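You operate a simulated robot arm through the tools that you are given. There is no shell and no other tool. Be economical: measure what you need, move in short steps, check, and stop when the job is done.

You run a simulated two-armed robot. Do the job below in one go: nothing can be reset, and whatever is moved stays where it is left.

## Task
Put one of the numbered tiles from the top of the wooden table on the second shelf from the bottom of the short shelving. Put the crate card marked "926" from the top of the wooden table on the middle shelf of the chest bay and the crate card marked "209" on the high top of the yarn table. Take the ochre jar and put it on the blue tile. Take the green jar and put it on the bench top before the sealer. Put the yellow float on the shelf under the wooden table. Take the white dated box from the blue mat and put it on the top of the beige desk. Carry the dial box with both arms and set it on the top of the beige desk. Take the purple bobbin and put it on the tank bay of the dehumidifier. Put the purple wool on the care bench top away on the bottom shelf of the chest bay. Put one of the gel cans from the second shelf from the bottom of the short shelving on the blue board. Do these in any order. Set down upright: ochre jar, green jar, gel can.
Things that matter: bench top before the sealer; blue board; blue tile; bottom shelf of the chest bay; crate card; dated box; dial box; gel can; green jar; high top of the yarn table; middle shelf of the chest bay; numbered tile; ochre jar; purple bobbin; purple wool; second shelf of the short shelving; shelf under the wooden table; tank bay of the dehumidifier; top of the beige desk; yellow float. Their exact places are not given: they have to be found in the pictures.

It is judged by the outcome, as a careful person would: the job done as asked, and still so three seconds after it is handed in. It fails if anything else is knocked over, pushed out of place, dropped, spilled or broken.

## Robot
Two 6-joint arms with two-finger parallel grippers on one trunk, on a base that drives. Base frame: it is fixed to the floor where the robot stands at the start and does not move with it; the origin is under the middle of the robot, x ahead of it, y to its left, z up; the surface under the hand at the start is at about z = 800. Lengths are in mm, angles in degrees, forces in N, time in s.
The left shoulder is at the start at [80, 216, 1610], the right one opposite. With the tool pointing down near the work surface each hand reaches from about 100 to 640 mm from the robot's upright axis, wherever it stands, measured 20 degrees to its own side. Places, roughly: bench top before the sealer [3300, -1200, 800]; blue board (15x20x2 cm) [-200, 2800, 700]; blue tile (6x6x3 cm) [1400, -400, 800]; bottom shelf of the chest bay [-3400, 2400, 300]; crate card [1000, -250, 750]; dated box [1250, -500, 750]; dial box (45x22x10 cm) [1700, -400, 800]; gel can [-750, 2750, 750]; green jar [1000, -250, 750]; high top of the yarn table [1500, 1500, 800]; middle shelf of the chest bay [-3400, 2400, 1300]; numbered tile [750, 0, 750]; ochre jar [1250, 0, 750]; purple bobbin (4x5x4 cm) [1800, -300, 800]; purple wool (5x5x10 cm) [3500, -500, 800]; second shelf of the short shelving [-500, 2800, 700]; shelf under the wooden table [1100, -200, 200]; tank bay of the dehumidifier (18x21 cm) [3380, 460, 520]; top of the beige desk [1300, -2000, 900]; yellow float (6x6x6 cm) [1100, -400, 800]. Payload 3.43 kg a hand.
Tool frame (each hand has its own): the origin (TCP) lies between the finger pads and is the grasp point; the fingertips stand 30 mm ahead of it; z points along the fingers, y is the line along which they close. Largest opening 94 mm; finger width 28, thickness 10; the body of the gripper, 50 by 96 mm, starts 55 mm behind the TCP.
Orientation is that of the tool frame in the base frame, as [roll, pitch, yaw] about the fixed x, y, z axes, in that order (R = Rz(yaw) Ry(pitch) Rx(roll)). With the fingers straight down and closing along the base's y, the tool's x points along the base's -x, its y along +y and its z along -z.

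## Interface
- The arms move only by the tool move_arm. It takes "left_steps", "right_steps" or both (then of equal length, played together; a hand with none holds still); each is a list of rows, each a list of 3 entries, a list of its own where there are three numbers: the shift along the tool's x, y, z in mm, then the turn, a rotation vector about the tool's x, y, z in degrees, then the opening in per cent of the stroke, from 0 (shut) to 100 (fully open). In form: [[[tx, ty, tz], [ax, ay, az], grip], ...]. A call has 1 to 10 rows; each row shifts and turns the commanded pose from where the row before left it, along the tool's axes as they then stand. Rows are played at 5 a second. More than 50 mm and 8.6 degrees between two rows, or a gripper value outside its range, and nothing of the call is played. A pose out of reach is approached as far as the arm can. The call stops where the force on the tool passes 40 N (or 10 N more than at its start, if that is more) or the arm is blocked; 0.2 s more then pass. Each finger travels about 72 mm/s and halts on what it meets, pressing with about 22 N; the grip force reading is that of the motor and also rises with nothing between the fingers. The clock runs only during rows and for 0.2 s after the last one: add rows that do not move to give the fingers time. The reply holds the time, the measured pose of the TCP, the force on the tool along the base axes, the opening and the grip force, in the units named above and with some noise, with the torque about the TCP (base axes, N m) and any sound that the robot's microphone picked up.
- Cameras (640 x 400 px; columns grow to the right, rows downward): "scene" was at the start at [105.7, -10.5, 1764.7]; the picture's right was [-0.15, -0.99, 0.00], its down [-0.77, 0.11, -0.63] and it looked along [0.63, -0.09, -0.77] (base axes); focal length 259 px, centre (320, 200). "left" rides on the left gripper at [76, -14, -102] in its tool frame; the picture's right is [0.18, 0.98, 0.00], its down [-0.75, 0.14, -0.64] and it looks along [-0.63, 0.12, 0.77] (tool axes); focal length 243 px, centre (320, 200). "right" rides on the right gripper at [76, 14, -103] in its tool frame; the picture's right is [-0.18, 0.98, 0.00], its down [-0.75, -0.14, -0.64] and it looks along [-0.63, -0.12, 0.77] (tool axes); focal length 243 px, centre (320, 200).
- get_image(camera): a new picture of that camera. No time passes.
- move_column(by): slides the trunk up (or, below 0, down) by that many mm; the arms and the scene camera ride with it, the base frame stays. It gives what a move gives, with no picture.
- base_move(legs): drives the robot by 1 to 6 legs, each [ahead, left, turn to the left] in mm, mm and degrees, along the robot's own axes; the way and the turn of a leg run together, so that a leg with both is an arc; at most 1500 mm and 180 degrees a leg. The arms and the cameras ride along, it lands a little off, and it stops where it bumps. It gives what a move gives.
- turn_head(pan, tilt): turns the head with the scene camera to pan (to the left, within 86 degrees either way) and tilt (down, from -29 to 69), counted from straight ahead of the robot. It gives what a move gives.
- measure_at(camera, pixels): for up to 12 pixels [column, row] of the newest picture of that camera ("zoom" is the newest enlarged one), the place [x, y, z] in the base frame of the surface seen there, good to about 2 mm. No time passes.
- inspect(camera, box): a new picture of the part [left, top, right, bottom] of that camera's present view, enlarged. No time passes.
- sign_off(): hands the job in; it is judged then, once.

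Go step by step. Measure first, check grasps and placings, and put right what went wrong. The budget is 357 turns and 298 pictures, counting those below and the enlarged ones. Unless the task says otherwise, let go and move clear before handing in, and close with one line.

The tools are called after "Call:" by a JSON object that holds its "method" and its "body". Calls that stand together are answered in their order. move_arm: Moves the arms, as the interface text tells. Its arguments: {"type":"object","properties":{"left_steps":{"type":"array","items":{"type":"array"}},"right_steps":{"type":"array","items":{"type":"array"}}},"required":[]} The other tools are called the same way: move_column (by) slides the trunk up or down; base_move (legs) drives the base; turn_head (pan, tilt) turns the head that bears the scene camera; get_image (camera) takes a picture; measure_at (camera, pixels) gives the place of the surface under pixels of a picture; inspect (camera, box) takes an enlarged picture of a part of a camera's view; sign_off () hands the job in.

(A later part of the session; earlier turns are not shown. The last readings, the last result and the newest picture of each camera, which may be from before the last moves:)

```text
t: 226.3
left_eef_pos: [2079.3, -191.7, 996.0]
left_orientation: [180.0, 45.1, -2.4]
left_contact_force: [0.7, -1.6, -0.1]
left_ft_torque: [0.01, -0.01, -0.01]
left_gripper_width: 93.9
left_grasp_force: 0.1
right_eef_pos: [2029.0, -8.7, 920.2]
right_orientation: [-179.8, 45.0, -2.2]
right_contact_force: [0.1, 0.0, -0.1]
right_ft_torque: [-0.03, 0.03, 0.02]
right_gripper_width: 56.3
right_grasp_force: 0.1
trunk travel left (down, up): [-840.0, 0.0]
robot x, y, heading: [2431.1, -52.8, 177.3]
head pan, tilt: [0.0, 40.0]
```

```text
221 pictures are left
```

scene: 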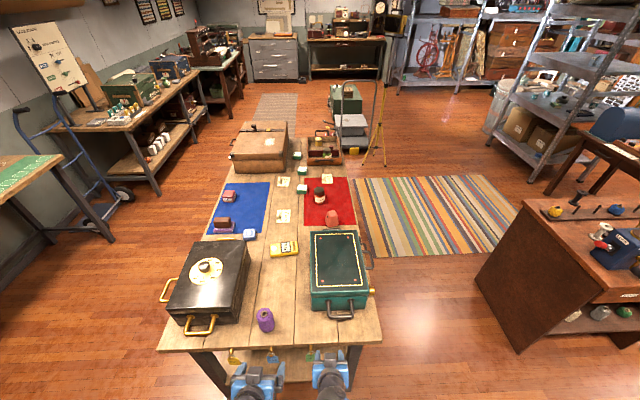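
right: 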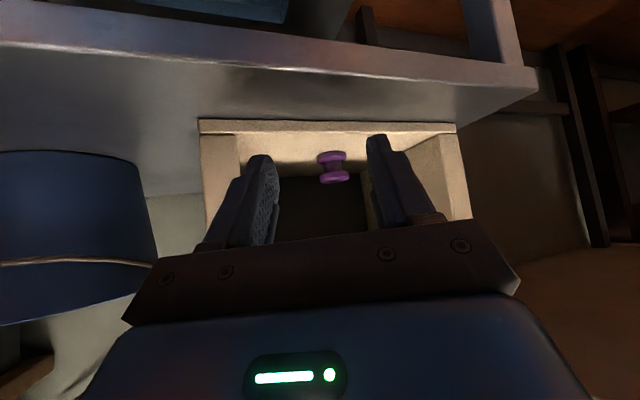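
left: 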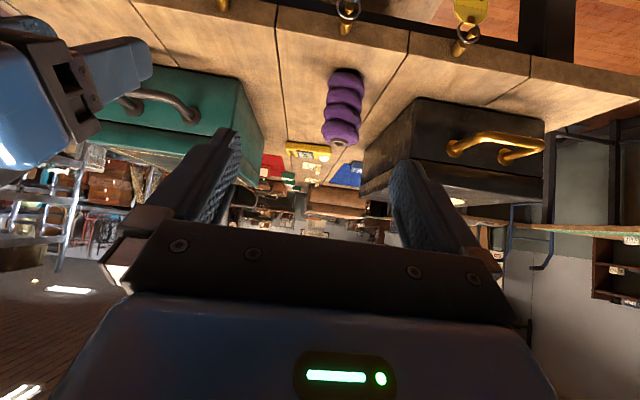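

Call:
{"method": "measure_at", "body": {"camera": "scene", "pixels": [[372, 165], [385, 160], [345, 153], [362, 150], [490, 130], [525, 182], [585, 165], [480, 270], [520, 352], [545, 205], [470, 95], [400, 88]]}}

Call:
{"method": "measure_at", "body": {"camera": "left", "pixels": [[339, 143], [328, 110], [362, 105], [343, 100], [344, 80]]}}

Call:
{"method": "inspect", "body": {"camera": "scene", "box": [460, 0, 640, 180]}}

```text
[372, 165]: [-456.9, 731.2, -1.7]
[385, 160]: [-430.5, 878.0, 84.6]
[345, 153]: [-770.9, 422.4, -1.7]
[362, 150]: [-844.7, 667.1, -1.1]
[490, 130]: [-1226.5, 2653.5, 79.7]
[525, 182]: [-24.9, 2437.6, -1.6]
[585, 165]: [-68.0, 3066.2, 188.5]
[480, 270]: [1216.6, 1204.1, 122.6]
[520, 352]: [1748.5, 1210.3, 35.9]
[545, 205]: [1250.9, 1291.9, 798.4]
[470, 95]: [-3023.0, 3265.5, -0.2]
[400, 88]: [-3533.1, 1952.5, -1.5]
```

```text
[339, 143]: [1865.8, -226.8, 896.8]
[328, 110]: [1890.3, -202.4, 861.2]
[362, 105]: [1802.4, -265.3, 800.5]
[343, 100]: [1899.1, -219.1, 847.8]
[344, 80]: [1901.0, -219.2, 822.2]
```

```text
2.22 times, centred on (550, 90) of scene
```

zoom: 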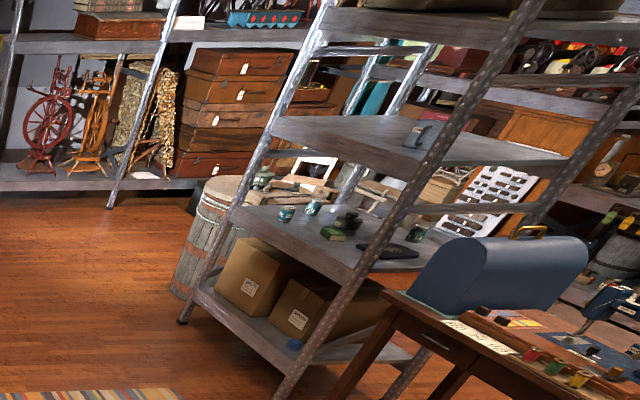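

Wool at ≈(1880,−219). Moving the left hand to pre-grasp.

Call:
{"method": "move_arm", "body": {"left_steps": [[[-10, 7, 34], [0, 0, 0], 100], [[-10, 7, 34], [0, 0, 0], 100], [[-10, 7, 34], [0, 0, 0], 100], [[-10, 7, 34], [0, 0, 0], 100], [[-10, 8, 34], [0, 0, 0], 100], [[0, 0, 0], [0, 0, 0], 100]]}}

Call:
{"method": "get_image", "body": {"camera": "left"}}

```text
t: 227.7
left_eef_pos: [1919.9, -220.9, 911.0]
left_orientation: [-180.0, 45.2, -2.3]
left_contact_force: [0.1, -0.8, -0.1]
left_ft_torque: [-0.04, -0.02, 0.01]
left_gripper_width: 94.0
left_grasp_force: 0.1
right_eef_pos: [2029.7, -7.6, 920.1]
right_orientation: [-179.8, 45.2, -2.2]
right_contact_force: [0.2, -0.1, 1.0]
right_ft_torque: [-0.01, 0.01, -0.01]
right_gripper_width: 56.5
right_grasp_force: 0.1
trunk travel left (down, up): [-840.0, 0.0]
robot x, y, heading: [2432.2, -50.3, 177.7]
head pan, tilt: [0.0, 40.0]
```

```text
219 pictures are left
```

left: 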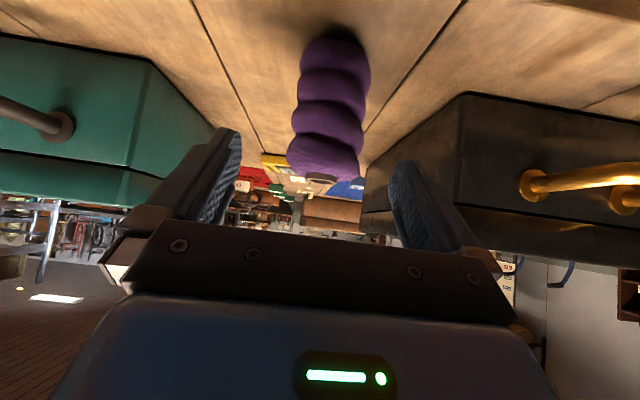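

Call:
{"method": "move_arm", "body": {"left_steps": [[[0, -2, 30], [0, 0, 0], 100], [[0, 0, 30], [0, 0, 0], 100], [[0, 0, 0], [0, 0, 0], 50], [[0, 0, 0], [0, 0, 0], 20], [[0, 0, 0], [0, 0, 0], 20], [[0, 0, 0], [0, 0, 0], 20], [[-25, 0, -25], [0, 0, 0], 20], [[-25, 0, -25], [0, 0, 0], 20], [[-25, 0, -25], [0, 0, 0], 20], [[-25, 0, -25], [0, 0, 0], 20]]}}

Call:
{"method": "get_image", "body": {"camera": "left"}}

```text
t: 229.9
left_eef_pos: [1881.3, -216.8, 1010.5]
left_orientation: [-179.9, 45.0, -2.2]
left_contact_force: [0.4, 0.3, -0.3]
left_ft_torque: [0.0, -0.05, 0.01]
left_gripper_width: 46.8
left_grasp_force: 22.3
right_eef_pos: [2029.7, -8.0, 920.3]
right_orientation: [-179.9, 45.1, -2.2]
right_contact_force: [-0.4, 0.1, -0.2]
right_ft_torque: [-0.01, 0.01, 0.0]
right_gripper_width: 56.3
right_grasp_force: 0.1
trunk travel left (down, up): [-840.0, 0.0]
robot x, y, heading: [2429.7, -48.9, 177.9]
head pan, tilt: [0.0, 40.0]
```

```text
218 pictures are left
```

left: 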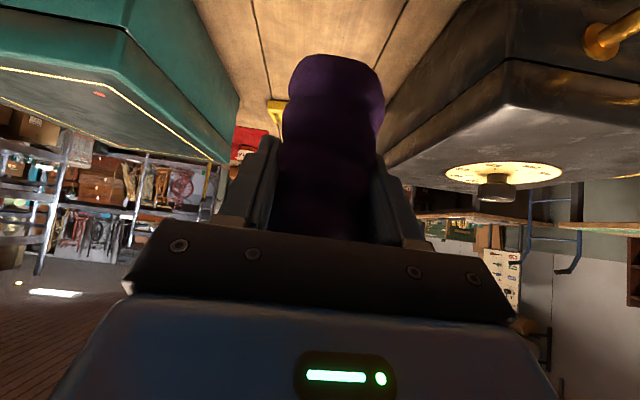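

Wool held. Now drive around to the right side of the table for card 926.

Call:
{"method": "move_arm", "body": {"left_steps": [[[35, 0, -35], [0, 0, 0], 20], [[35, 0, -35], [0, 0, 0], 20], [[0, 0, 0], [0, 0, 0], 20]], "right_steps": [[[0, -30, 0], [0, 0, 0], 70], [[0, -30, 0], [0, 0, 0], 70], [[0, 0, 0], [0, 0, 0], 70]]}}

Call:
{"method": "base_move", "body": {"legs": [[-60, 0, 2], [0, 1100, 0], [1310, 0, 0], [0, 0, -90], [250, 0, 0]]}}

Call:
{"method": "turn_head", "body": {"pan": 0, "tilt": 50}}

Call:
{"method": "get_image", "body": {"camera": "scene"}}

Call:
{"method": "get_image", "body": {"camera": "right"}}

```text
t: 230.7
left_eef_pos: [1977.8, -222.1, 1008.2]
left_orientation: [-180.0, 45.0, -2.3]
left_contact_force: [-0.1, 0.0, -0.3]
left_ft_torque: [-0.02, 0.0, 0.0]
left_gripper_width: 47.3
left_grasp_force: 22.1
right_eef_pos: [2031.4, 50.9, 920.2]
right_orientation: [-179.9, 44.9, -2.2]
right_contact_force: [-0.1, -0.6, 0.0]
right_ft_torque: [0.02, -0.01, 0.03]
right_gripper_width: 65.8
right_grasp_force: 0.1
trunk travel left (down, up): [-840.0, 0.0]
robot x, y, heading: [2431.1, -50.7, 177.6]
head pan, tilt: [0.0, 40.0]
```

```text
t: 248.3
left_eef_pos: [988.4, -454.9, 1009.3]
left_orientation: [-179.9, 45.3, -89.7]
left_contact_force: [0.1, -0.5, 0.5]
left_ft_torque: [-0.02, 0.0, -0.02]
left_gripper_width: 47.3
left_grasp_force: 22.1
right_eef_pos: [1263.5, -495.5, 920.7]
right_orientation: [-179.8, 45.4, -89.6]
right_contact_force: [-0.3, -1.6, -0.7]
right_ft_torque: [0.0, 0.02, 0.0]
right_gripper_width: 65.8
right_grasp_force: 0.1
trunk travel left (down, up): [-840.0, 0.0]
robot x, y, heading: [1179.6, -896.5, 90.2]
head pan, tilt: [0.0, 40.0]
```

```text
t: 249.0
left_eef_pos: [989.0, -452.4, 1008.5]
left_orientation: [180.0, 45.0, -89.7]
left_contact_force: [0.3, -0.2, 0.6]
left_ft_torque: [-0.02, 0.0, 0.0]
left_gripper_width: 47.3
left_grasp_force: 22.3
right_eef_pos: [1262.8, -493.8, 920.0]
right_orientation: [-179.8, 45.1, -89.6]
right_contact_force: [-0.8, -0.2, 0.3]
right_ft_torque: [0.0, 0.02, -0.02]
right_gripper_width: 65.8
right_grasp_force: 0.0
trunk travel left (down, up): [-840.0, 0.0]
robot x, y, heading: [1181.9, -896.9, 90.1]
head pan, tilt: [0.0, 50.0]
```

```text
217 pictures are left
```

scene: 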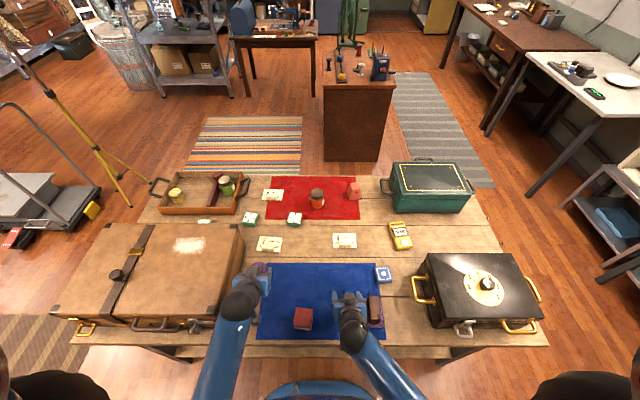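

```text
216 pictures are left
```

right: 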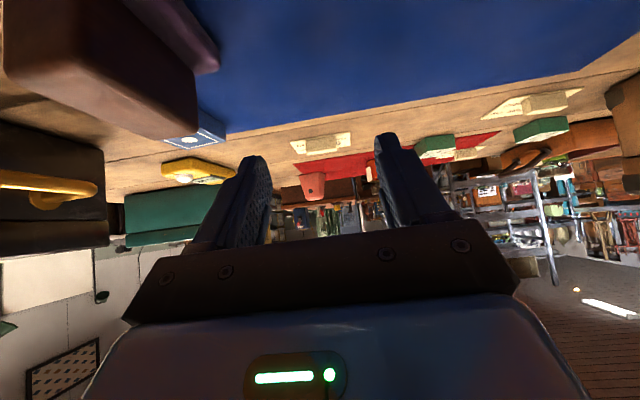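

Call:
{"method": "inspect", "body": {"camera": "scene", "box": [300, 210, 400, 290]}}

Call:
{"method": "measure_at", "body": {"camera": "zoom", "pixels": [[225, 200], [283, 205], [340, 205], [283, 215], [200, 150], [360, 150], [283, 150], [283, 230]]}}

```text
5.00 times, centred on (350, 250) of scene
```

zoom: 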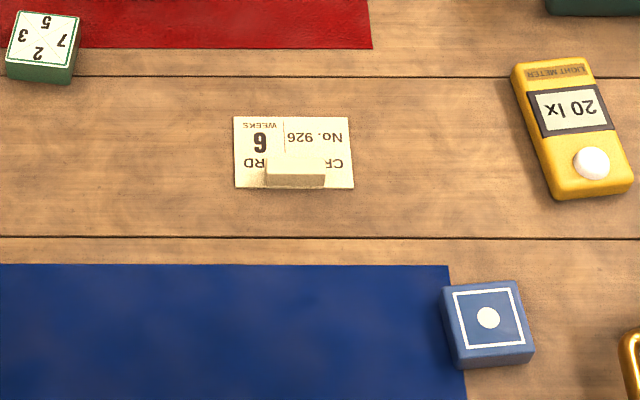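

```text
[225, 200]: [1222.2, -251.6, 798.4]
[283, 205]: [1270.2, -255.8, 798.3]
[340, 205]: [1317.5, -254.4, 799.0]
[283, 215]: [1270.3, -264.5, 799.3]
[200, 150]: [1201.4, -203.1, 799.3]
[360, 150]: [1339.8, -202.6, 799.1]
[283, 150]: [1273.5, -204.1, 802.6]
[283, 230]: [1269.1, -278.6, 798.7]
```

Call:
{"method": "measure_at", "body": {"camera": "zoom", "pixels": [[295, 181], [295, 167], [268, 168], [322, 168], [295, 160], [295, 172], [238, 185], [350, 185]]}}

```text
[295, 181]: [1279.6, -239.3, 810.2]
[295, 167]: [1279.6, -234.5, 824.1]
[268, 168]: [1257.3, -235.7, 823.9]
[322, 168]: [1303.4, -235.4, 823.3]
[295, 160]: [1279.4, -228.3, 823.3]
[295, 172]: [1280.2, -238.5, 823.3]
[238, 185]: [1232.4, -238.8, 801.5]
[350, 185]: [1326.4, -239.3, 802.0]
```

Tab: x 1255–1305, centre y≈−231, top z 824. Moving the right hand to pre-grasp at 45°.

Call:
{"method": "move_arm", "body": {"right_steps": [[[-24, -3.4, 35.6], [0, 0, 0], 80], [[-24, -3.4, 35.6], [0, 0, 0], 80], [[-24, -3.4, 35.6], [0, 0, 0], 80], [[-24, -3.4, 35.6], [0, 0, 0], 80], [[-24, -3.4, 35.6], [0, 0, 0], 80], [[0, 0, 0], [0, 0, 0], 80]]}}

Call:
{"method": "get_image", "body": {"camera": "right"}}

```text
t: 250.4
left_eef_pos: [987.3, -450.9, 1008.9]
left_orientation: [180.0, 45.1, -89.7]
left_contact_force: [-0.2, 0.2, -0.8]
left_ft_torque: [-0.05, 0.01, 0.01]
left_gripper_width: 46.9
left_grasp_force: 22.3
right_eef_pos: [1276.9, -281.9, 880.1]
right_orientation: [-180.0, 45.0, -89.6]
right_contact_force: [0.2, -0.2, 0.4]
right_ft_torque: [-0.03, -0.02, 0.0]
right_gripper_width: 75.3
right_grasp_force: 0.1
trunk travel left (down, up): [-840.0, 0.0]
robot x, y, heading: [1177.4, -895.7, 90.3]
head pan, tilt: [0.0, 50.0]
```

```text
214 pictures are left
```

right: 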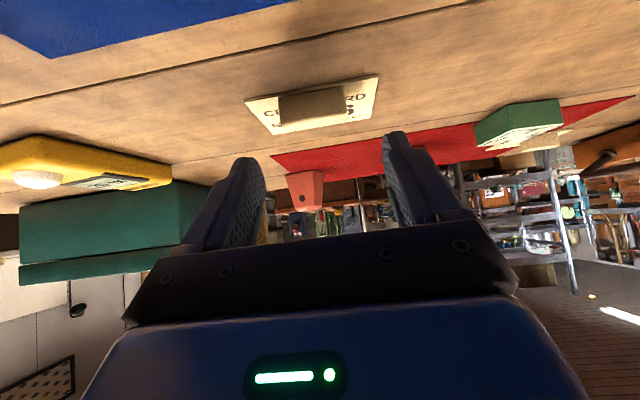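

Call:
{"method": "move_arm", "body": {"right_steps": [[[1, -2, 30], [0, 0, 0], 80], [[1, -1, 29], [0, 0, 0], 80], [[0, 0, 0], [0, 0, 0], 55], [[0, 0, 0], [0, 0, 0], 20], [[0, 0, 0], [0, 0, 0], 20], [[0, 0, 0], [0, 0, 0], 20]]}}

Call:
{"method": "get_image", "body": {"camera": "right"}}

```text
t: 251.8
left_eef_pos: [988.0, -452.0, 1008.7]
left_orientation: [-179.9, 45.0, -89.7]
left_contact_force: [0.2, -0.8, 0.2]
left_ft_torque: [0.01, 0.01, -0.03]
left_gripper_width: 46.9
left_grasp_force: 22.5
right_eef_pos: [1279.5, -245.5, 841.5]
right_orientation: [-179.6, 45.2, -89.5]
right_contact_force: [-0.7, -0.2, -0.5]
right_ft_torque: [0.01, -0.01, 0.0]
right_gripper_width: 48.5
right_grasp_force: 22.2
right hand out of reach, approached as far as the arm can: row 2
trunk travel left (down, up): [-840.0, 0.0]
robot x, y, heading: [1178.5, -894.6, 90.1]
head pan, tilt: [0.0, 50.0]
```

```text
213 pictures are left
```

right: 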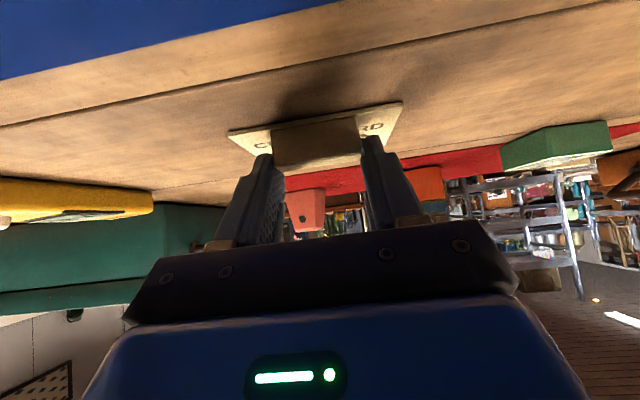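

Grip is only near the tips. I'll open, move the base 30 mm ahead, and re-seat the grasp deeper.

Call:
{"method": "move_arm", "body": {"right_steps": [[[0, 0, 0], [0, 0, 0], 65], [[0, 0, 0], [0, 0, 0], 80], [[0, 0, 0], [0, 0, 0], 80], [[0, 0, -40], [0, 0, 0], 80]]}}

Call:
{"method": "base_move", "body": {"legs": [[35, 0, 0]]}}

```text
t: 252.8
left_eef_pos: [990.0, -453.0, 1010.9]
left_orientation: [179.9, 45.2, -89.7]
left_contact_force: [0.4, -0.7, -0.1]
left_ft_torque: [0.0, -0.01, 0.01]
left_gripper_width: 47.0
left_grasp_force: 22.5
right_eef_pos: [1281.5, -277.6, 867.8]
right_orientation: [-179.8, 44.9, -89.6]
right_contact_force: [-0.5, 0.2, 1.0]
right_ft_torque: [-0.01, 0.01, 0.01]
right_gripper_width: 74.9
right_grasp_force: 0.1
trunk travel left (down, up): [-840.0, 0.0]
robot x, y, heading: [1174.1, -894.8, 90.3]
head pan, tilt: [0.0, 50.0]
```

```text
t: 253.7
left_eef_pos: [987.5, -426.0, 1011.1]
left_orientation: [-180.0, 45.5, -89.7]
left_contact_force: [0.7, -0.5, -0.3]
left_ft_torque: [0.02, -0.01, 0.0]
left_gripper_width: 47.0
left_grasp_force: 22.0
right_eef_pos: [1279.0, -246.1, 873.3]
right_orientation: [-179.8, 45.5, -89.7]
right_contact_force: [-0.1, 0.3, -0.2]
right_ft_torque: [0.02, -0.01, 0.01]
right_gripper_width: 75.3
right_grasp_force: 0.0
trunk travel left (down, up): [-840.0, 0.0]
robot x, y, heading: [1177.4, -858.9, 90.2]
head pan, tilt: [0.0, 50.0]
```

Call:
{"method": "move_arm", "body": {"right_steps": [[[11, 0, 13], [0, 0, 0], 80], [[11, 0, 13], [0, 0, 0], 80], [[0, 0, 0], [0, 0, 0], 80]]}}

```text
t: 254.5
left_eef_pos: [987.9, -419.4, 1009.0]
left_orientation: [-180.0, 45.2, -89.7]
left_contact_force: [-0.4, -0.5, 0.4]
left_ft_torque: [0.02, 0.01, -0.03]
left_gripper_width: 46.7
left_grasp_force: 21.9
right_eef_pos: [1278.8, -241.4, 834.5]
right_orientation: [-179.9, 45.1, -89.5]
right_contact_force: [0.0, -1.2, 3.3]
right_ft_torque: [0.01, 0.11, 0.06]
right_gripper_width: 75.3
right_grasp_force: 0.1
trunk travel left (down, up): [-840.0, 0.0]
robot x, y, heading: [1178.8, -866.3, 90.4]
head pan, tilt: [0.0, 50.0]
```

Call:
{"method": "move_arm", "body": {"right_steps": [[[-1.5, 0, -1.5], [0, 0, 0], 70], [[0, 0, 0], [0, 0, 0], 40], [[0, 0, 0], [0, 0, 0], 20], [[0, 0, 0], [0, 0, 0], 20], [[-20, 0, -20], [0, 0, 0], 20], [[-28, 0, -28], [0, 0, 0], 20], [[-20, 0, -28], [0, 0, 0], 20], [[0, 0, 0], [0, 0, 0], 20]]}}

Call:
{"method": "get_image", "body": {"camera": "right"}}

```text
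t: 256.3
left_eef_pos: [987.7, -417.5, 1007.9]
left_orientation: [180.0, 45.0, -89.7]
left_contact_force: [-0.2, 1.2, -0.6]
left_ft_torque: [-0.01, 0.02, -0.01]
left_gripper_width: 46.9
left_grasp_force: 21.6
right_eef_pos: [1281.1, -243.9, 936.0]
right_orientation: [-179.8, 45.0, -89.5]
right_contact_force: [-0.2, -0.4, -0.6]
right_ft_torque: [-0.02, -0.03, -0.03]
right_gripper_width: 49.1
right_grasp_force: 22.0
trunk travel left (down, up): [-840.0, 0.0]
robot x, y, heading: [1178.1, -861.5, 90.3]
head pan, tilt: [0.0, 50.0]
```

```text
212 pictures are left
```

right: 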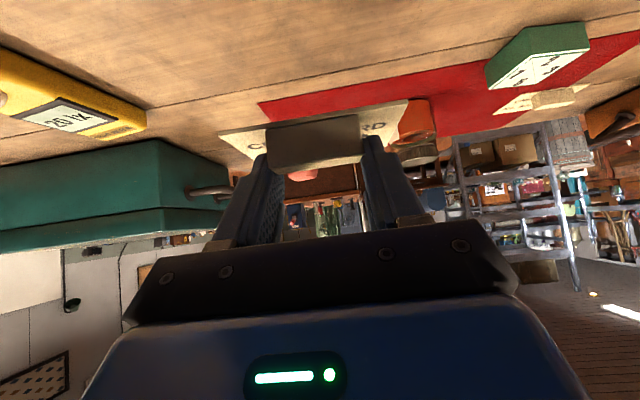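

Card 926 held. Now drive to the chest bay; first back off, turn west, and look.

Call:
{"method": "move_arm", "body": {"right_steps": [[[35, 0, -35], [0, 0, 0], 20], [[35, 0, -35], [0, 0, 0], 20], [[35, 0, -35], [0, 0, 0], 20], [[0, 0, 0], [0, 0, 0], 20]]}}

Call:
{"method": "base_move", "body": {"legs": [[-260, 0, 0], [0, 0, 90], [1500, 0, 0]]}}

Call:
{"method": "turn_head", "body": {"pan": -20, "tilt": 25}}

Call:
{"method": "get_image", "body": {"camera": "scene"}}

```text
t: 257.3
left_eef_pos: [987.4, -417.7, 1008.2]
left_orientation: [179.9, 45.1, -89.6]
left_contact_force: [-0.9, -0.4, 0.1]
left_ft_torque: [-0.02, 0.01, 0.01]
left_gripper_width: 46.8
left_grasp_force: 22.4
right_eef_pos: [1278.3, -390.4, 936.1]
right_orientation: [-179.7, 45.0, -89.7]
right_contact_force: [0.8, 0.2, 0.1]
right_ft_torque: [0.02, 0.01, -0.01]
right_gripper_width: 49.1
right_grasp_force: 21.9
trunk travel left (down, up): [-840.0, 0.0]
robot x, y, heading: [1180.0, -861.4, 90.7]
head pan, tilt: [0.0, 50.0]
```

```text
t: 269.9
left_eef_pos: [-769.3, -1281.8, 1008.9]
left_orientation: [-180.0, 45.1, -1.0]
left_contact_force: [0.4, 0.2, -0.4]
left_ft_torque: [0.0, -0.02, 0.02]
left_gripper_width: 46.3
left_grasp_force: 22.0
right_eef_pos: [-788.7, -990.2, 936.7]
right_orientation: [-179.8, 45.1, -0.9]
right_contact_force: [0.5, 0.2, 1.0]
right_ft_torque: [0.0, -0.01, 0.0]
right_gripper_width: 48.9
right_grasp_force: 22.2
trunk travel left (down, up): [-840.0, 0.0]
robot x, y, heading: [-318.9, -1102.7, 178.7]
head pan, tilt: [0.0, 50.0]
```

```text
t: 270.8
left_eef_pos: [-769.5, -1281.3, 1007.8]
left_orientation: [-180.0, 45.0, -1.1]
left_contact_force: [-0.2, 1.1, 0.5]
left_ft_torque: [0.02, -0.03, 0.0]
left_gripper_width: 46.3
left_grasp_force: 22.1
right_eef_pos: [-789.5, -990.7, 935.7]
right_orientation: [-179.8, 45.1, -0.9]
right_contact_force: [-0.1, -0.3, 0.5]
right_ft_torque: [-0.01, 0.0, -0.01]
right_gripper_width: 48.9
right_grasp_force: 21.9
trunk travel left (down, up): [-840.0, 0.0]
robot x, y, heading: [-320.7, -1102.1, 179.1]
head pan, tilt: [-20.0, 25.0]
```

```text
211 pictures are left
```

scene: 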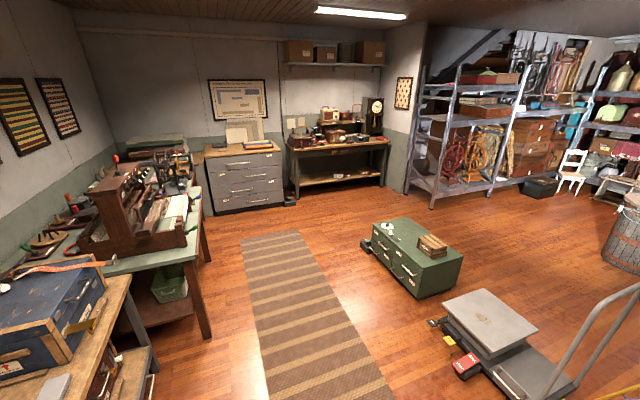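

The racks are at upper right; I'll measure obstacles and the bay.

Call:
{"method": "measure_at", "body": {"camera": "scene", "pixels": [[408, 192], [434, 207], [490, 195], [365, 245], [418, 298], [462, 262], [435, 322], [500, 395], [455, 180], [520, 300], [570, 195], [540, 185]]}}

Call:
{"method": "inspect", "body": {"camera": "scene", "box": [390, 20, 640, 220]}}

```text
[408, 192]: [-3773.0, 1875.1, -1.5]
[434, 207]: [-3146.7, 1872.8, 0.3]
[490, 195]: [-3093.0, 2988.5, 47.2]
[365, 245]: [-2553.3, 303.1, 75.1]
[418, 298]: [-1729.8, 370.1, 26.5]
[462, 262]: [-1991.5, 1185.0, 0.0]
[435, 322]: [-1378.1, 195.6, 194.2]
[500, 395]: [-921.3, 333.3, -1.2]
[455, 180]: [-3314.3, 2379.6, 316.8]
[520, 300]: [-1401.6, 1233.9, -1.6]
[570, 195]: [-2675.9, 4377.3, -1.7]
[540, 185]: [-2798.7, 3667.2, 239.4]
```

```text
2.00 times, centred on (515, 120) of scene
```

zoom: 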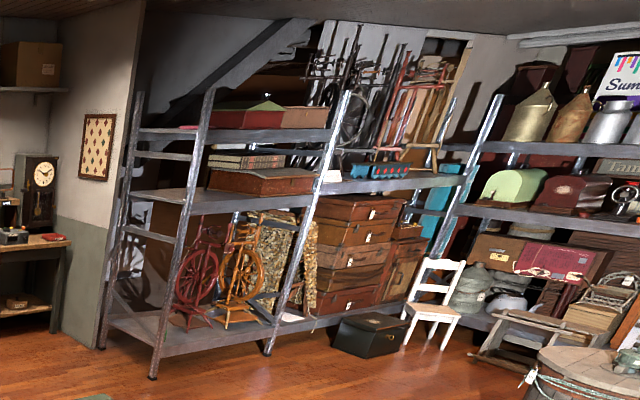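

Chest bay front is x≈−3150, y≈1870–2990, bottom shelf z≈317. I'll go via x≈−20 north, then west along y≈1650.

Call:
{"method": "base_move", "body": {"legs": [[-290, 0, 0], [0, 0, -89], [1400, 0, 0]]}}

Call:
{"method": "turn_head", "body": {"pan": 0, "tilt": 35}}

Call:
{"method": "get_image", "body": {"camera": "scene"}}

```text
t: 283.1
left_eef_pos: [-338.1, 734.6, 1008.0]
left_orientation: [-180.0, 45.1, -86.0]
left_contact_force: [0.0, 0.0, -0.1]
left_ft_torque: [0.0, -0.03, 0.0]
left_gripper_width: 44.9
left_grasp_force: 22.0
right_eef_pos: [-50.4, 779.6, 935.4]
right_orientation: [-179.7, 45.1, -85.9]
right_contact_force: [0.7, -0.3, -0.5]
right_ft_torque: [0.0, -0.02, 0.02]
right_gripper_width: 48.8
right_grasp_force: 21.8
trunk travel left (down, up): [-840.0, 0.0]
robot x, y, heading: [-118.2, 305.6, 93.9]
head pan, tilt: [-20.0, 25.0]
```

```text
t: 283.9
left_eef_pos: [-337.7, 735.0, 1008.4]
left_orientation: [179.9, 45.0, -86.0]
left_contact_force: [-0.3, -0.4, -0.5]
left_ft_torque: [0.0, 0.0, -0.02]
left_gripper_width: 44.7
left_grasp_force: 22.0
right_eef_pos: [-49.2, 780.2, 935.2]
right_orientation: [-179.8, 45.1, -85.9]
right_contact_force: [0.4, 0.2, -0.6]
right_ft_torque: [0.0, -0.01, -0.02]
right_gripper_width: 48.7
right_grasp_force: 21.6
trunk travel left (down, up): [-840.0, 0.0]
robot x, y, heading: [-117.3, 303.9, 94.0]
head pan, tilt: [0.0, 35.0]
```

```text
209 pictures are left
```

scene: 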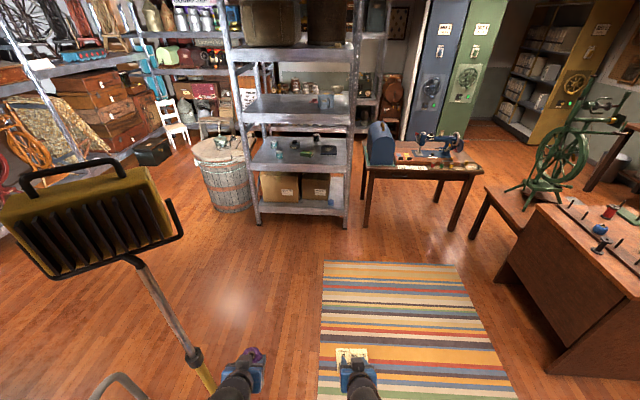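

A work light on the tripod is at left; I'll sidestep right 120 mm, then continue north.

Call:
{"method": "measure_at", "body": {"camera": "scene", "pixels": [[175, 230], [110, 180], [150, 290], [90, 270], [192, 355]]}}

Call:
{"method": "base_move", "body": {"legs": [[0, -130, 0], [0, 0, -4], [1350, 0, 0]]}}

Call:
{"method": "get_image", "body": {"camera": "scene"}}

```text
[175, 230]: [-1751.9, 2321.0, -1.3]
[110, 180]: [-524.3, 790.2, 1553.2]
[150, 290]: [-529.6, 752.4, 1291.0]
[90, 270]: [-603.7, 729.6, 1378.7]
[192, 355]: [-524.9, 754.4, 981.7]
```

```text
t: 292.1
left_eef_pos: [-178.0, 2113.2, 1007.9]
left_orientation: [179.9, 45.1, -90.2]
left_contact_force: [0.3, -0.4, -0.4]
left_ft_torque: [-0.01, 0.04, 0.02]
left_gripper_width: 43.8
left_grasp_force: 21.9
right_eef_pos: [112.6, 2138.7, 936.4]
right_orientation: [-179.8, 45.0, -89.9]
right_contact_force: [0.0, 0.4, 0.6]
right_ft_torque: [-0.03, 0.01, 0.01]
right_gripper_width: 48.4
right_grasp_force: 22.3
trunk travel left (down, up): [-840.0, 0.0]
robot x, y, heading: [11.0, 1667.1, 89.8]
head pan, tilt: [0.0, 35.0]
```

```text
208 pictures are left
```

scene: 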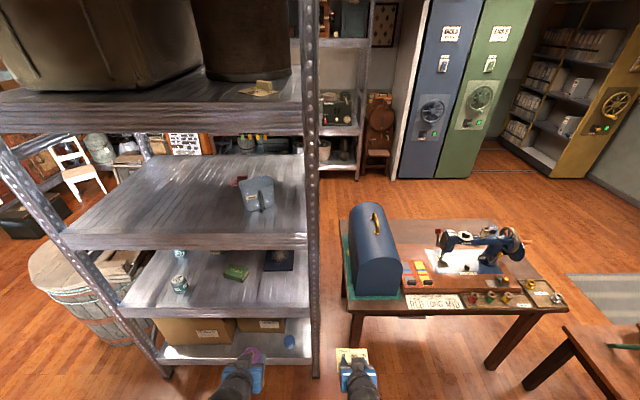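

Short shelving seen close; a quick zoom on its second shelf for later, then west to the chest bay.

Call:
{"method": "inspect", "body": {"camera": "scene", "box": [110, 220, 330, 370]}}

Call:
{"method": "measure_at", "body": {"camera": "scene", "pixels": [[225, 296], [280, 262], [180, 285], [235, 270], [290, 305], [140, 308], [130, 305], [200, 245], [315, 375], [165, 370], [175, 252], [270, 303]]}}

Call:
{"method": "base_move", "body": {"legs": [[0, 0, 90], [1450, 0, 0], [950, 0, 0]]}}

Call:
{"method": "get_image", "body": {"camera": "scene"}}

```text
2.67 times, centred on (220, 295) of scene
```

zoom: 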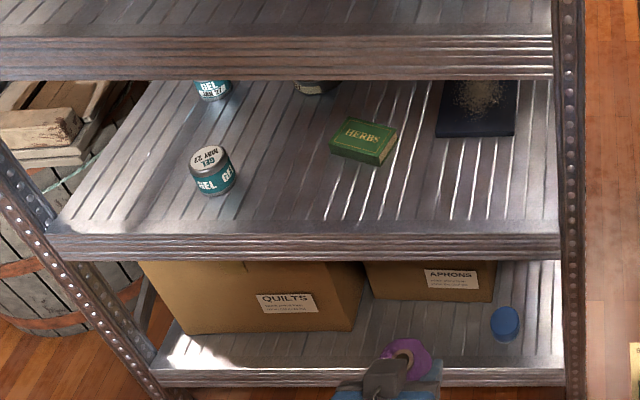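

```text
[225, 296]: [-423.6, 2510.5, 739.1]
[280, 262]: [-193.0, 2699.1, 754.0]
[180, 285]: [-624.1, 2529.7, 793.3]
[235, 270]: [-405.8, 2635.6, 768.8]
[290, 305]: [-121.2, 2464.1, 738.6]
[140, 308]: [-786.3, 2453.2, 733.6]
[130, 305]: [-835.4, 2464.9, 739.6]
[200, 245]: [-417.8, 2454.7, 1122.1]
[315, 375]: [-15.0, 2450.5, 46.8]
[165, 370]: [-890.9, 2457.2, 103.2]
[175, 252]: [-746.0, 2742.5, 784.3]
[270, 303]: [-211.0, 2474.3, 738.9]
```

```text
t: 307.8
left_eef_pos: [-2836.8, 1412.4, 1009.6]
left_orientation: [-180.0, 45.2, 1.3]
left_contact_force: [-0.3, -0.1, -0.2]
left_ft_torque: [-0.04, -0.01, -0.03]
left_gripper_width: 43.3
left_grasp_force: 22.0
right_eef_pos: [-2868.7, 1702.9, 936.2]
right_orientation: [-179.9, 45.1, 1.5]
right_contact_force: [-0.3, 0.5, 0.0]
right_ft_torque: [-0.02, 0.02, 0.02]
right_gripper_width: 48.5
right_grasp_force: 22.0
trunk travel left (down, up): [-840.0, 0.0]
robot x, y, heading: [-2395.9, 1611.4, -178.7]
head pan, tilt: [0.0, 35.0]
```

```text
206 pictures are left
```

scene: 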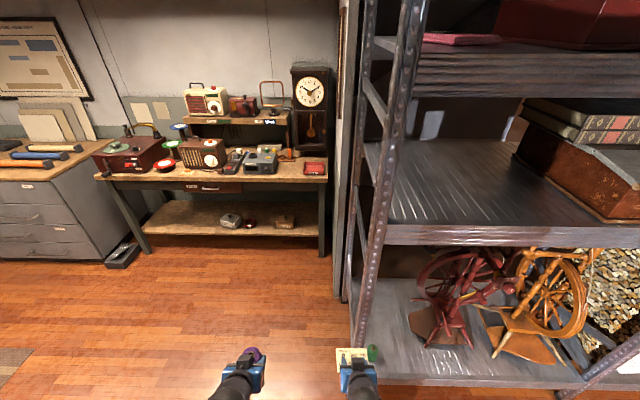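

Call:
{"method": "measure_at", "body": {"camera": "scene", "pixels": [[420, 180], [400, 230], [480, 190], [500, 170], [395, 300], [390, 355], [385, 325], [420, 320], [440, 360], [490, 245], [450, 100], [420, 215]]}}

Call:
{"method": "inspect", "body": {"camera": "scene", "box": [340, 60, 640, 400]}}

```text
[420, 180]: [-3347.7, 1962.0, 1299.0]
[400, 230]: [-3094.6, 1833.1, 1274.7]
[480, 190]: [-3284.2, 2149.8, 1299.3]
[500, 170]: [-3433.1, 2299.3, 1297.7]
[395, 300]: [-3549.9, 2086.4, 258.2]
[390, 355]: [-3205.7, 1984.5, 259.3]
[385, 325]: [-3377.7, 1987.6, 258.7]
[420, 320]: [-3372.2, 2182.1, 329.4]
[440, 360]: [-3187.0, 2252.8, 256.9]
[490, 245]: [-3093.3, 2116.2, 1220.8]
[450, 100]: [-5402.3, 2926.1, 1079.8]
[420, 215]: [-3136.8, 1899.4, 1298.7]
```

```text
1.18 times, centred on (490, 230) of scene
```

zoom: 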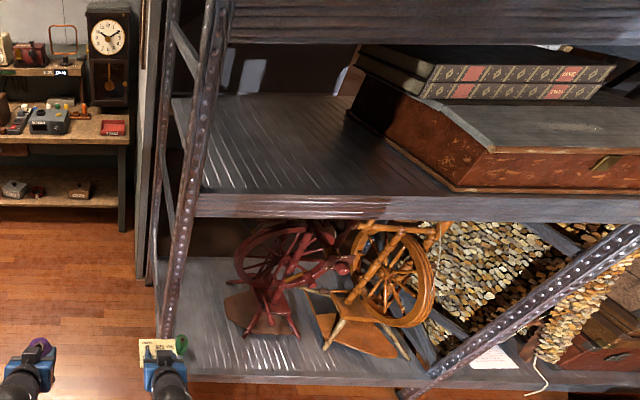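

Middle shelf z=1299 (free y 1900–2250), bottom shelf z=258 (free near y 1950–2080). I'll sidestep and back a little, then raise the card hand.

Call:
{"method": "base_move", "body": {"legs": [[-150, 0, -1.3], [0, -390, 0]]}}

Call:
{"method": "move_arm", "body": {"right_steps": [[[-31, 0, 31], [0, 0, 0], 20], [[-31, 0, 31], [0, 0, 0], 20], [[-31, 0, 31], [0, 0, 0], 20], [[-42.7, 0, -20.1], [0, 0, 0], 20], [[-42.7, 0, -20.1], [0, 0, 0], 20], [[-42.7, 0, -20.1], [0, 0, 0], 20], [[-42.7, 0, -20.1], [0, 0, 0], 20], [[-42.7, 0, -20.1], [0, 0, 0], 20]]}}

Call:
{"method": "move_arm", "body": {"right_steps": [[[-42.7, 0, -20.1], [0, 0, 0], 20], [[-42.7, 0, -20.1], [0, 0, 0], 20], [[-42.7, 0, -20.1], [0, 0, 0], 20], [[-42.7, 0, -20.1], [0, 0, 0], 20], [[-42.7, 0, -20.1], [0, 0, 0], 20], [[0, 0, 0], [0, 0, 0], 20]]}}

Call:
{"method": "get_image", "body": {"camera": "scene"}}

Call:
{"method": "get_image", "body": {"camera": "right"}}

```text
t: 311.2
left_eef_pos: [-2691.2, 1815.9, 1007.9]
left_orientation: [-179.7, 45.0, -0.1]
left_contact_force: [-0.1, 0.4, -0.9]
left_ft_torque: [0.02, 0.02, -0.01]
left_gripper_width: 43.2
left_grasp_force: 21.6
right_eef_pos: [-2714.7, 2106.5, 936.9]
right_orientation: [-179.6, 45.0, 0.0]
right_contact_force: [0.1, 0.4, -0.4]
right_ft_torque: [0.0, 0.03, -0.02]
right_gripper_width: 48.6
right_grasp_force: 22.1
trunk travel left (down, up): [-840.0, 0.0]
robot x, y, heading: [-2246.5, 2003.3, 179.8]
head pan, tilt: [0.0, 35.0]
```

```text
t: 313.0
left_eef_pos: [-2690.4, 1817.6, 1008.8]
left_orientation: [-180.0, 44.9, -0.3]
left_contact_force: [0.8, -0.6, -0.9]
left_ft_torque: [0.0, 0.0, 0.0]
left_gripper_width: 43.3
left_grasp_force: 21.9
right_eef_pos: [-2926.3, 2110.2, 1157.8]
right_orientation: [-179.8, 44.9, -0.2]
right_contact_force: [-0.5, 0.6, -0.4]
right_ft_torque: [0.0, 0.02, -0.02]
right_gripper_width: 48.6
right_grasp_force: 21.7
trunk travel left (down, up): [-840.0, 0.0]
robot x, y, heading: [-2244.3, 2003.0, 179.8]
head pan, tilt: [0.0, 35.0]
```

```text
t: 314.4
left_eef_pos: [-2690.9, 1817.5, 1008.2]
left_orientation: [-180.0, 45.0, -0.3]
left_contact_force: [-0.3, 0.3, -0.5]
left_ft_torque: [0.0, 0.01, -0.02]
left_gripper_width: 43.3
left_grasp_force: 22.4
right_eef_pos: [-3009.2, 2109.9, 1379.1]
right_orientation: [-179.8, 45.0, 0.0]
right_contact_force: [0.8, -0.5, -1.4]
right_ft_torque: [-0.01, -0.01, 0.02]
right_gripper_width: 48.7
right_grasp_force: 21.9
trunk travel left (down, up): [-840.0, 0.0]
robot x, y, heading: [-2246.8, 2002.0, 179.9]
head pan, tilt: [0.0, 35.0]
```

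```text
204 pictures are left
```

scene: 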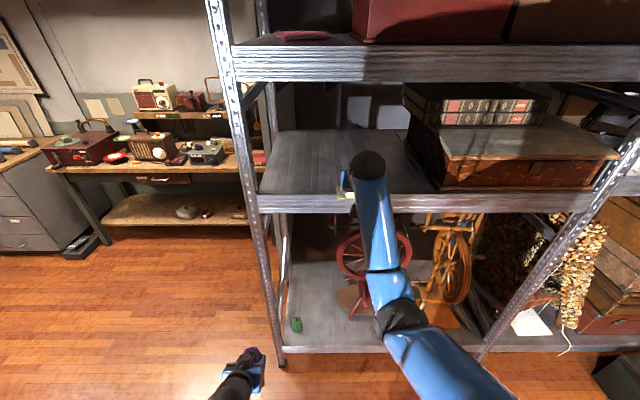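

```text
203 pictures are left
```

right: 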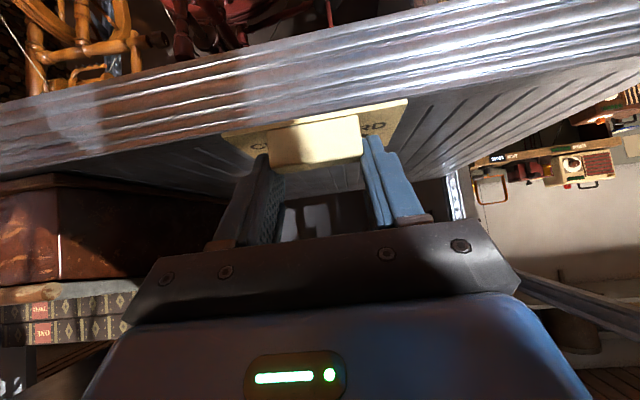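

The card hand is at z 1379 in front of the middle shelf. Drive ahead 190 and lower.

Call:
{"method": "base_move", "body": {"legs": [[190, 0, 0]]}}

Call:
{"method": "move_arm", "body": {"right_steps": [[[13, 0, 13], [0, 0, 0], 20], [[7, 0, 7], [0, 0, 0], 20], [[4, 0, 4], [0, 0, 0], 20], [[0, 0, 0], [0, 0, 0], 20]]}}

Call:
{"method": "get_image", "body": {"camera": "right"}}

```text
t: 315.9
left_eef_pos: [-2874.1, 1818.4, 1009.2]
left_orientation: [180.0, 45.2, -0.2]
left_contact_force: [0.4, -0.6, -0.7]
left_ft_torque: [0.03, 0.02, 0.02]
left_gripper_width: 43.4
left_grasp_force: 21.9
right_eef_pos: [-3189.4, 2110.4, 1380.8]
right_orientation: [-179.7, 45.1, -0.1]
right_contact_force: [1.0, 0.8, -0.6]
right_ft_torque: [0.0, 0.01, -0.02]
right_gripper_width: 48.5
right_grasp_force: 22.0
trunk travel left (down, up): [-840.0, 0.0]
robot x, y, heading: [-2430.4, 2008.0, 179.8]
head pan, tilt: [0.0, 35.0]
```

```text
t: 316.9
left_eef_pos: [-2877.4, 1818.7, 1007.2]
left_orientation: [-180.0, 44.8, -0.2]
left_contact_force: [-0.2, -0.3, -0.2]
left_ft_torque: [0.0, 0.0, 0.01]
left_gripper_width: 43.6
left_grasp_force: 21.8
right_eef_pos: [-3193.3, 2111.2, 1343.8]
right_orientation: [-179.8, 45.0, -0.1]
right_contact_force: [-1.4, -0.9, -1.1]
right_ft_torque: [0.01, -0.04, -0.02]
right_gripper_width: 48.6
right_grasp_force: 22.1
trunk travel left (down, up): [-840.0, 0.0]
robot x, y, heading: [-2431.1, 2001.9, 179.8]
head pan, tilt: [0.0, 35.0]
```

```text
202 pictures are left
```

right: 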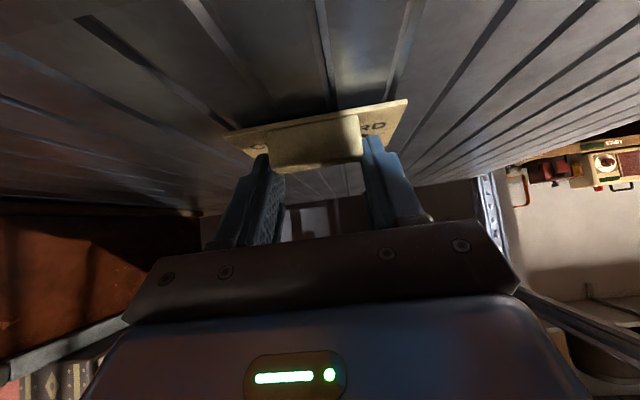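

Call:
{"method": "move_arm", "body": {"right_steps": [[[3, 0, 3], [0, 0, 0], 20], [[2, 0, 2], [0, 0, 0], 20], [[1.5, 0, 1.5], [0, 0, 0], 20]]}}

```text
t: 317.7
left_eef_pos: [-2874.6, 1816.8, 1008.9]
left_orientation: [-180.0, 45.0, -0.2]
left_contact_force: [0.1, -0.1, -0.4]
left_ft_torque: [0.02, -0.01, 0.01]
left_gripper_width: 43.4
left_grasp_force: 21.8
right_eef_pos: [-3192.3, 2111.0, 1336.7]
right_orientation: [180.0, 45.4, 0.0]
right_contact_force: [-1.4, -0.8, 7.4]
right_ft_torque: [-0.12, 0.02, -0.01]
right_gripper_width: 48.6
right_grasp_force: 21.6
trunk travel left (down, up): [-840.0, 0.0]
robot x, y, heading: [-2429.4, 2006.2, 179.6]
head pan, tilt: [0.0, 35.0]
```

Call:
{"method": "move_arm", "body": {"right_steps": [[[0, 0, 0], [0, 0, 0], 65], [[0, 0, 0], [0, 0, 0], 80], [[0, 0, 0], [0, 0, 0], 80], [[0, 0, -25], [0, 0, 0], 80], [[0, 0, -25], [0, 0, 0], 80], [[0, 0, 0], [0, 0, 0], 80]]}}

Call:
{"method": "get_image", "body": {"camera": "right"}}

```text
t: 319.1
left_eef_pos: [-2875.1, 1818.6, 1008.8]
left_orientation: [-180.0, 45.0, -0.2]
left_contact_force: [-0.2, 0.0, -0.2]
left_ft_torque: [0.02, -0.02, 0.01]
left_gripper_width: 43.0
left_grasp_force: 22.6
right_eef_pos: [-3157.5, 2109.8, 1371.6]
right_orientation: [-179.8, 45.0, -0.2]
right_contact_force: [-0.5, -1.0, 0.0]
right_ft_torque: [-0.03, -0.01, -0.02]
right_gripper_width: 75.1
right_grasp_force: 0.0
trunk travel left (down, up): [-840.0, 0.0]
robot x, y, heading: [-2430.6, 2004.7, 179.8]
head pan, tilt: [0.0, 35.0]
```

```text
201 pictures are left
```

right: 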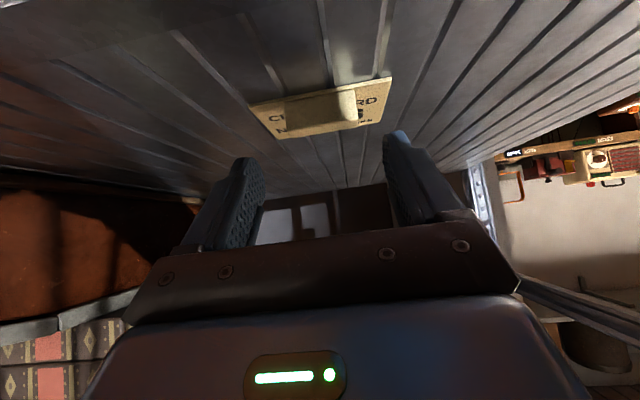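

Card placed on the middle shelf. Back off, bring the right hand back, and look at the bottom shelf.

Call:
{"method": "base_move", "body": {"legs": [[-300, 0, 0]]}}

Call:
{"method": "move_arm", "body": {"right_steps": [[[42.7, 0, 20.1], [0, 0, 0], 60], [[42.7, 0, 20.1], [0, 0, 0], 60], [[42.7, 0, 20.1], [0, 0, 0], 60], [[42.7, 0, 20.1], [0, 0, 0], 60], [[42.7, 0, 20.1], [0, 0, 0], 60], [[42.7, 0, 20.1], [0, 0, 0], 60], [[42.7, 0, 20.1], [0, 0, 0], 60], [[42.7, 0, 20.1], [0, 0, 0], 60], [[42.7, 0, 20.1], [0, 0, 0], 60]]}}

Call:
{"method": "move_arm", "body": {"right_steps": [[[31, 0, -31], [0, 0, 0], 60], [[31, 0, -31], [0, 0, 0], 60], [[31, 0, -31], [0, 0, 0], 60], [[0, 0, 0], [0, 0, 0], 60]]}}

Call:
{"method": "get_image", "body": {"camera": "scene"}}

```text
t: 321.2
left_eef_pos: [-2574.2, 1817.1, 1007.6]
left_orientation: [180.0, 44.8, -0.2]
left_contact_force: [-0.4, -0.1, -1.1]
left_ft_torque: [0.0, 0.0, -0.02]
left_gripper_width: 43.4
left_grasp_force: 21.9
right_eef_pos: [-2856.1, 2107.3, 1368.1]
right_orientation: [-179.8, 44.9, 0.1]
right_contact_force: [0.9, 0.6, 0.4]
right_ft_torque: [0.03, -0.02, 0.01]
right_gripper_width: 75.2
right_grasp_force: 0.0
trunk travel left (down, up): [-840.0, 0.0]
robot x, y, heading: [-2127.3, 2003.4, 179.7]
head pan, tilt: [0.0, 35.0]
```

```text
t: 323.2
left_eef_pos: [-2570.5, 1817.7, 1009.0]
left_orientation: [179.9, 45.0, -0.1]
left_contact_force: [0.4, 0.3, -0.8]
left_ft_torque: [0.01, 0.02, -0.04]
left_gripper_width: 43.3
left_grasp_force: 22.2
right_eef_pos: [-2708.9, 2106.5, 971.8]
right_orientation: [-179.9, 45.1, 0.0]
right_contact_force: [0.0, 0.3, 0.3]
right_ft_torque: [-0.01, 0.02, -0.03]
right_gripper_width: 56.5
right_grasp_force: 0.1
trunk travel left (down, up): [-840.0, 0.0]
robot x, y, heading: [-2121.6, 2001.9, 180.1]
head pan, tilt: [0.0, 35.0]
```

```text
t: 324.2
left_eef_pos: [-2571.3, 1815.8, 1008.4]
left_orientation: [-180.0, 45.0, -0.1]
left_contact_force: [0.0, 0.6, -0.3]
left_ft_torque: [-0.01, -0.04, 0.01]
left_gripper_width: 43.1
left_grasp_force: 22.4
right_eef_pos: [-2576.4, 2106.0, 971.1]
right_orientation: [-179.8, 45.0, 0.1]
right_contact_force: [0.2, 0.1, 0.2]
right_ft_torque: [-0.01, 0.0, -0.02]
right_gripper_width: 56.5
right_grasp_force: 0.0
trunk travel left (down, up): [-840.0, 0.0]
robot x, y, heading: [-2131.7, 2005.4, 180.0]
head pan, tilt: [0.0, 35.0]
```

```text
200 pictures are left
```

scene: 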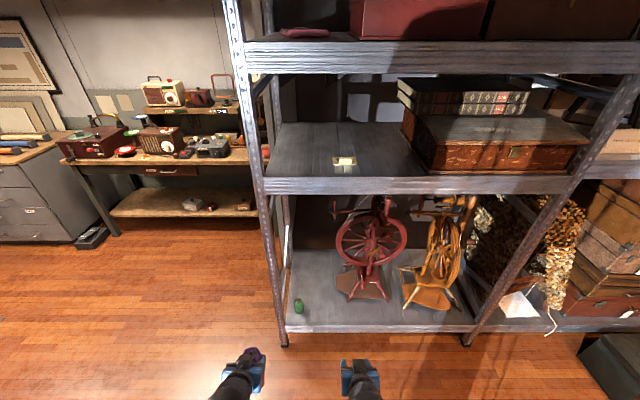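

Call:
{"method": "measure_at", "body": {"camera": "scene", "pixels": [[298, 305], [320, 305], [320, 320], [340, 295], [360, 300], [385, 300], [395, 310], [405, 305], [330, 280], [318, 290], [380, 318], [460, 315]]}}

Call:
{"method": "inspect", "body": {"camera": "scene", "box": [270, 190, 490, 350]}}

```text
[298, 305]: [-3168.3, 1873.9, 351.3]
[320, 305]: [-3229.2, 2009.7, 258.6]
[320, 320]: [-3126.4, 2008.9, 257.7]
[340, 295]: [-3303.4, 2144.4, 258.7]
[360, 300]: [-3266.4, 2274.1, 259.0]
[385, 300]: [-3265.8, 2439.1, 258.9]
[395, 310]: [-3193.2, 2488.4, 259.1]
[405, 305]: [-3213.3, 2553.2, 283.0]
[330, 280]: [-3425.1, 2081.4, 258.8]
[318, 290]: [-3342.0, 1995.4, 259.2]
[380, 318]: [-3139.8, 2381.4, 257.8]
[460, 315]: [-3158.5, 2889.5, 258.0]
```

```text
2.50 times, centred on (380, 270) of scene
```

zoom: 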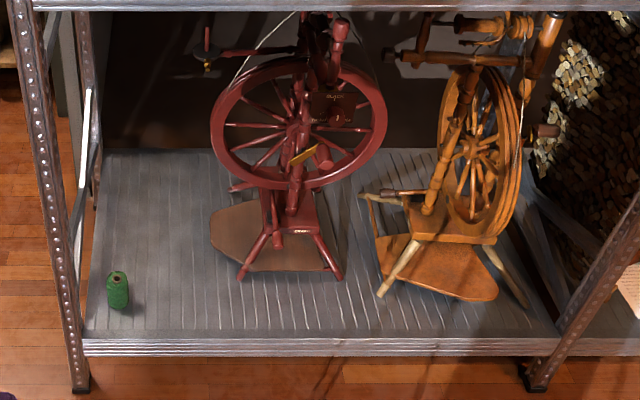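

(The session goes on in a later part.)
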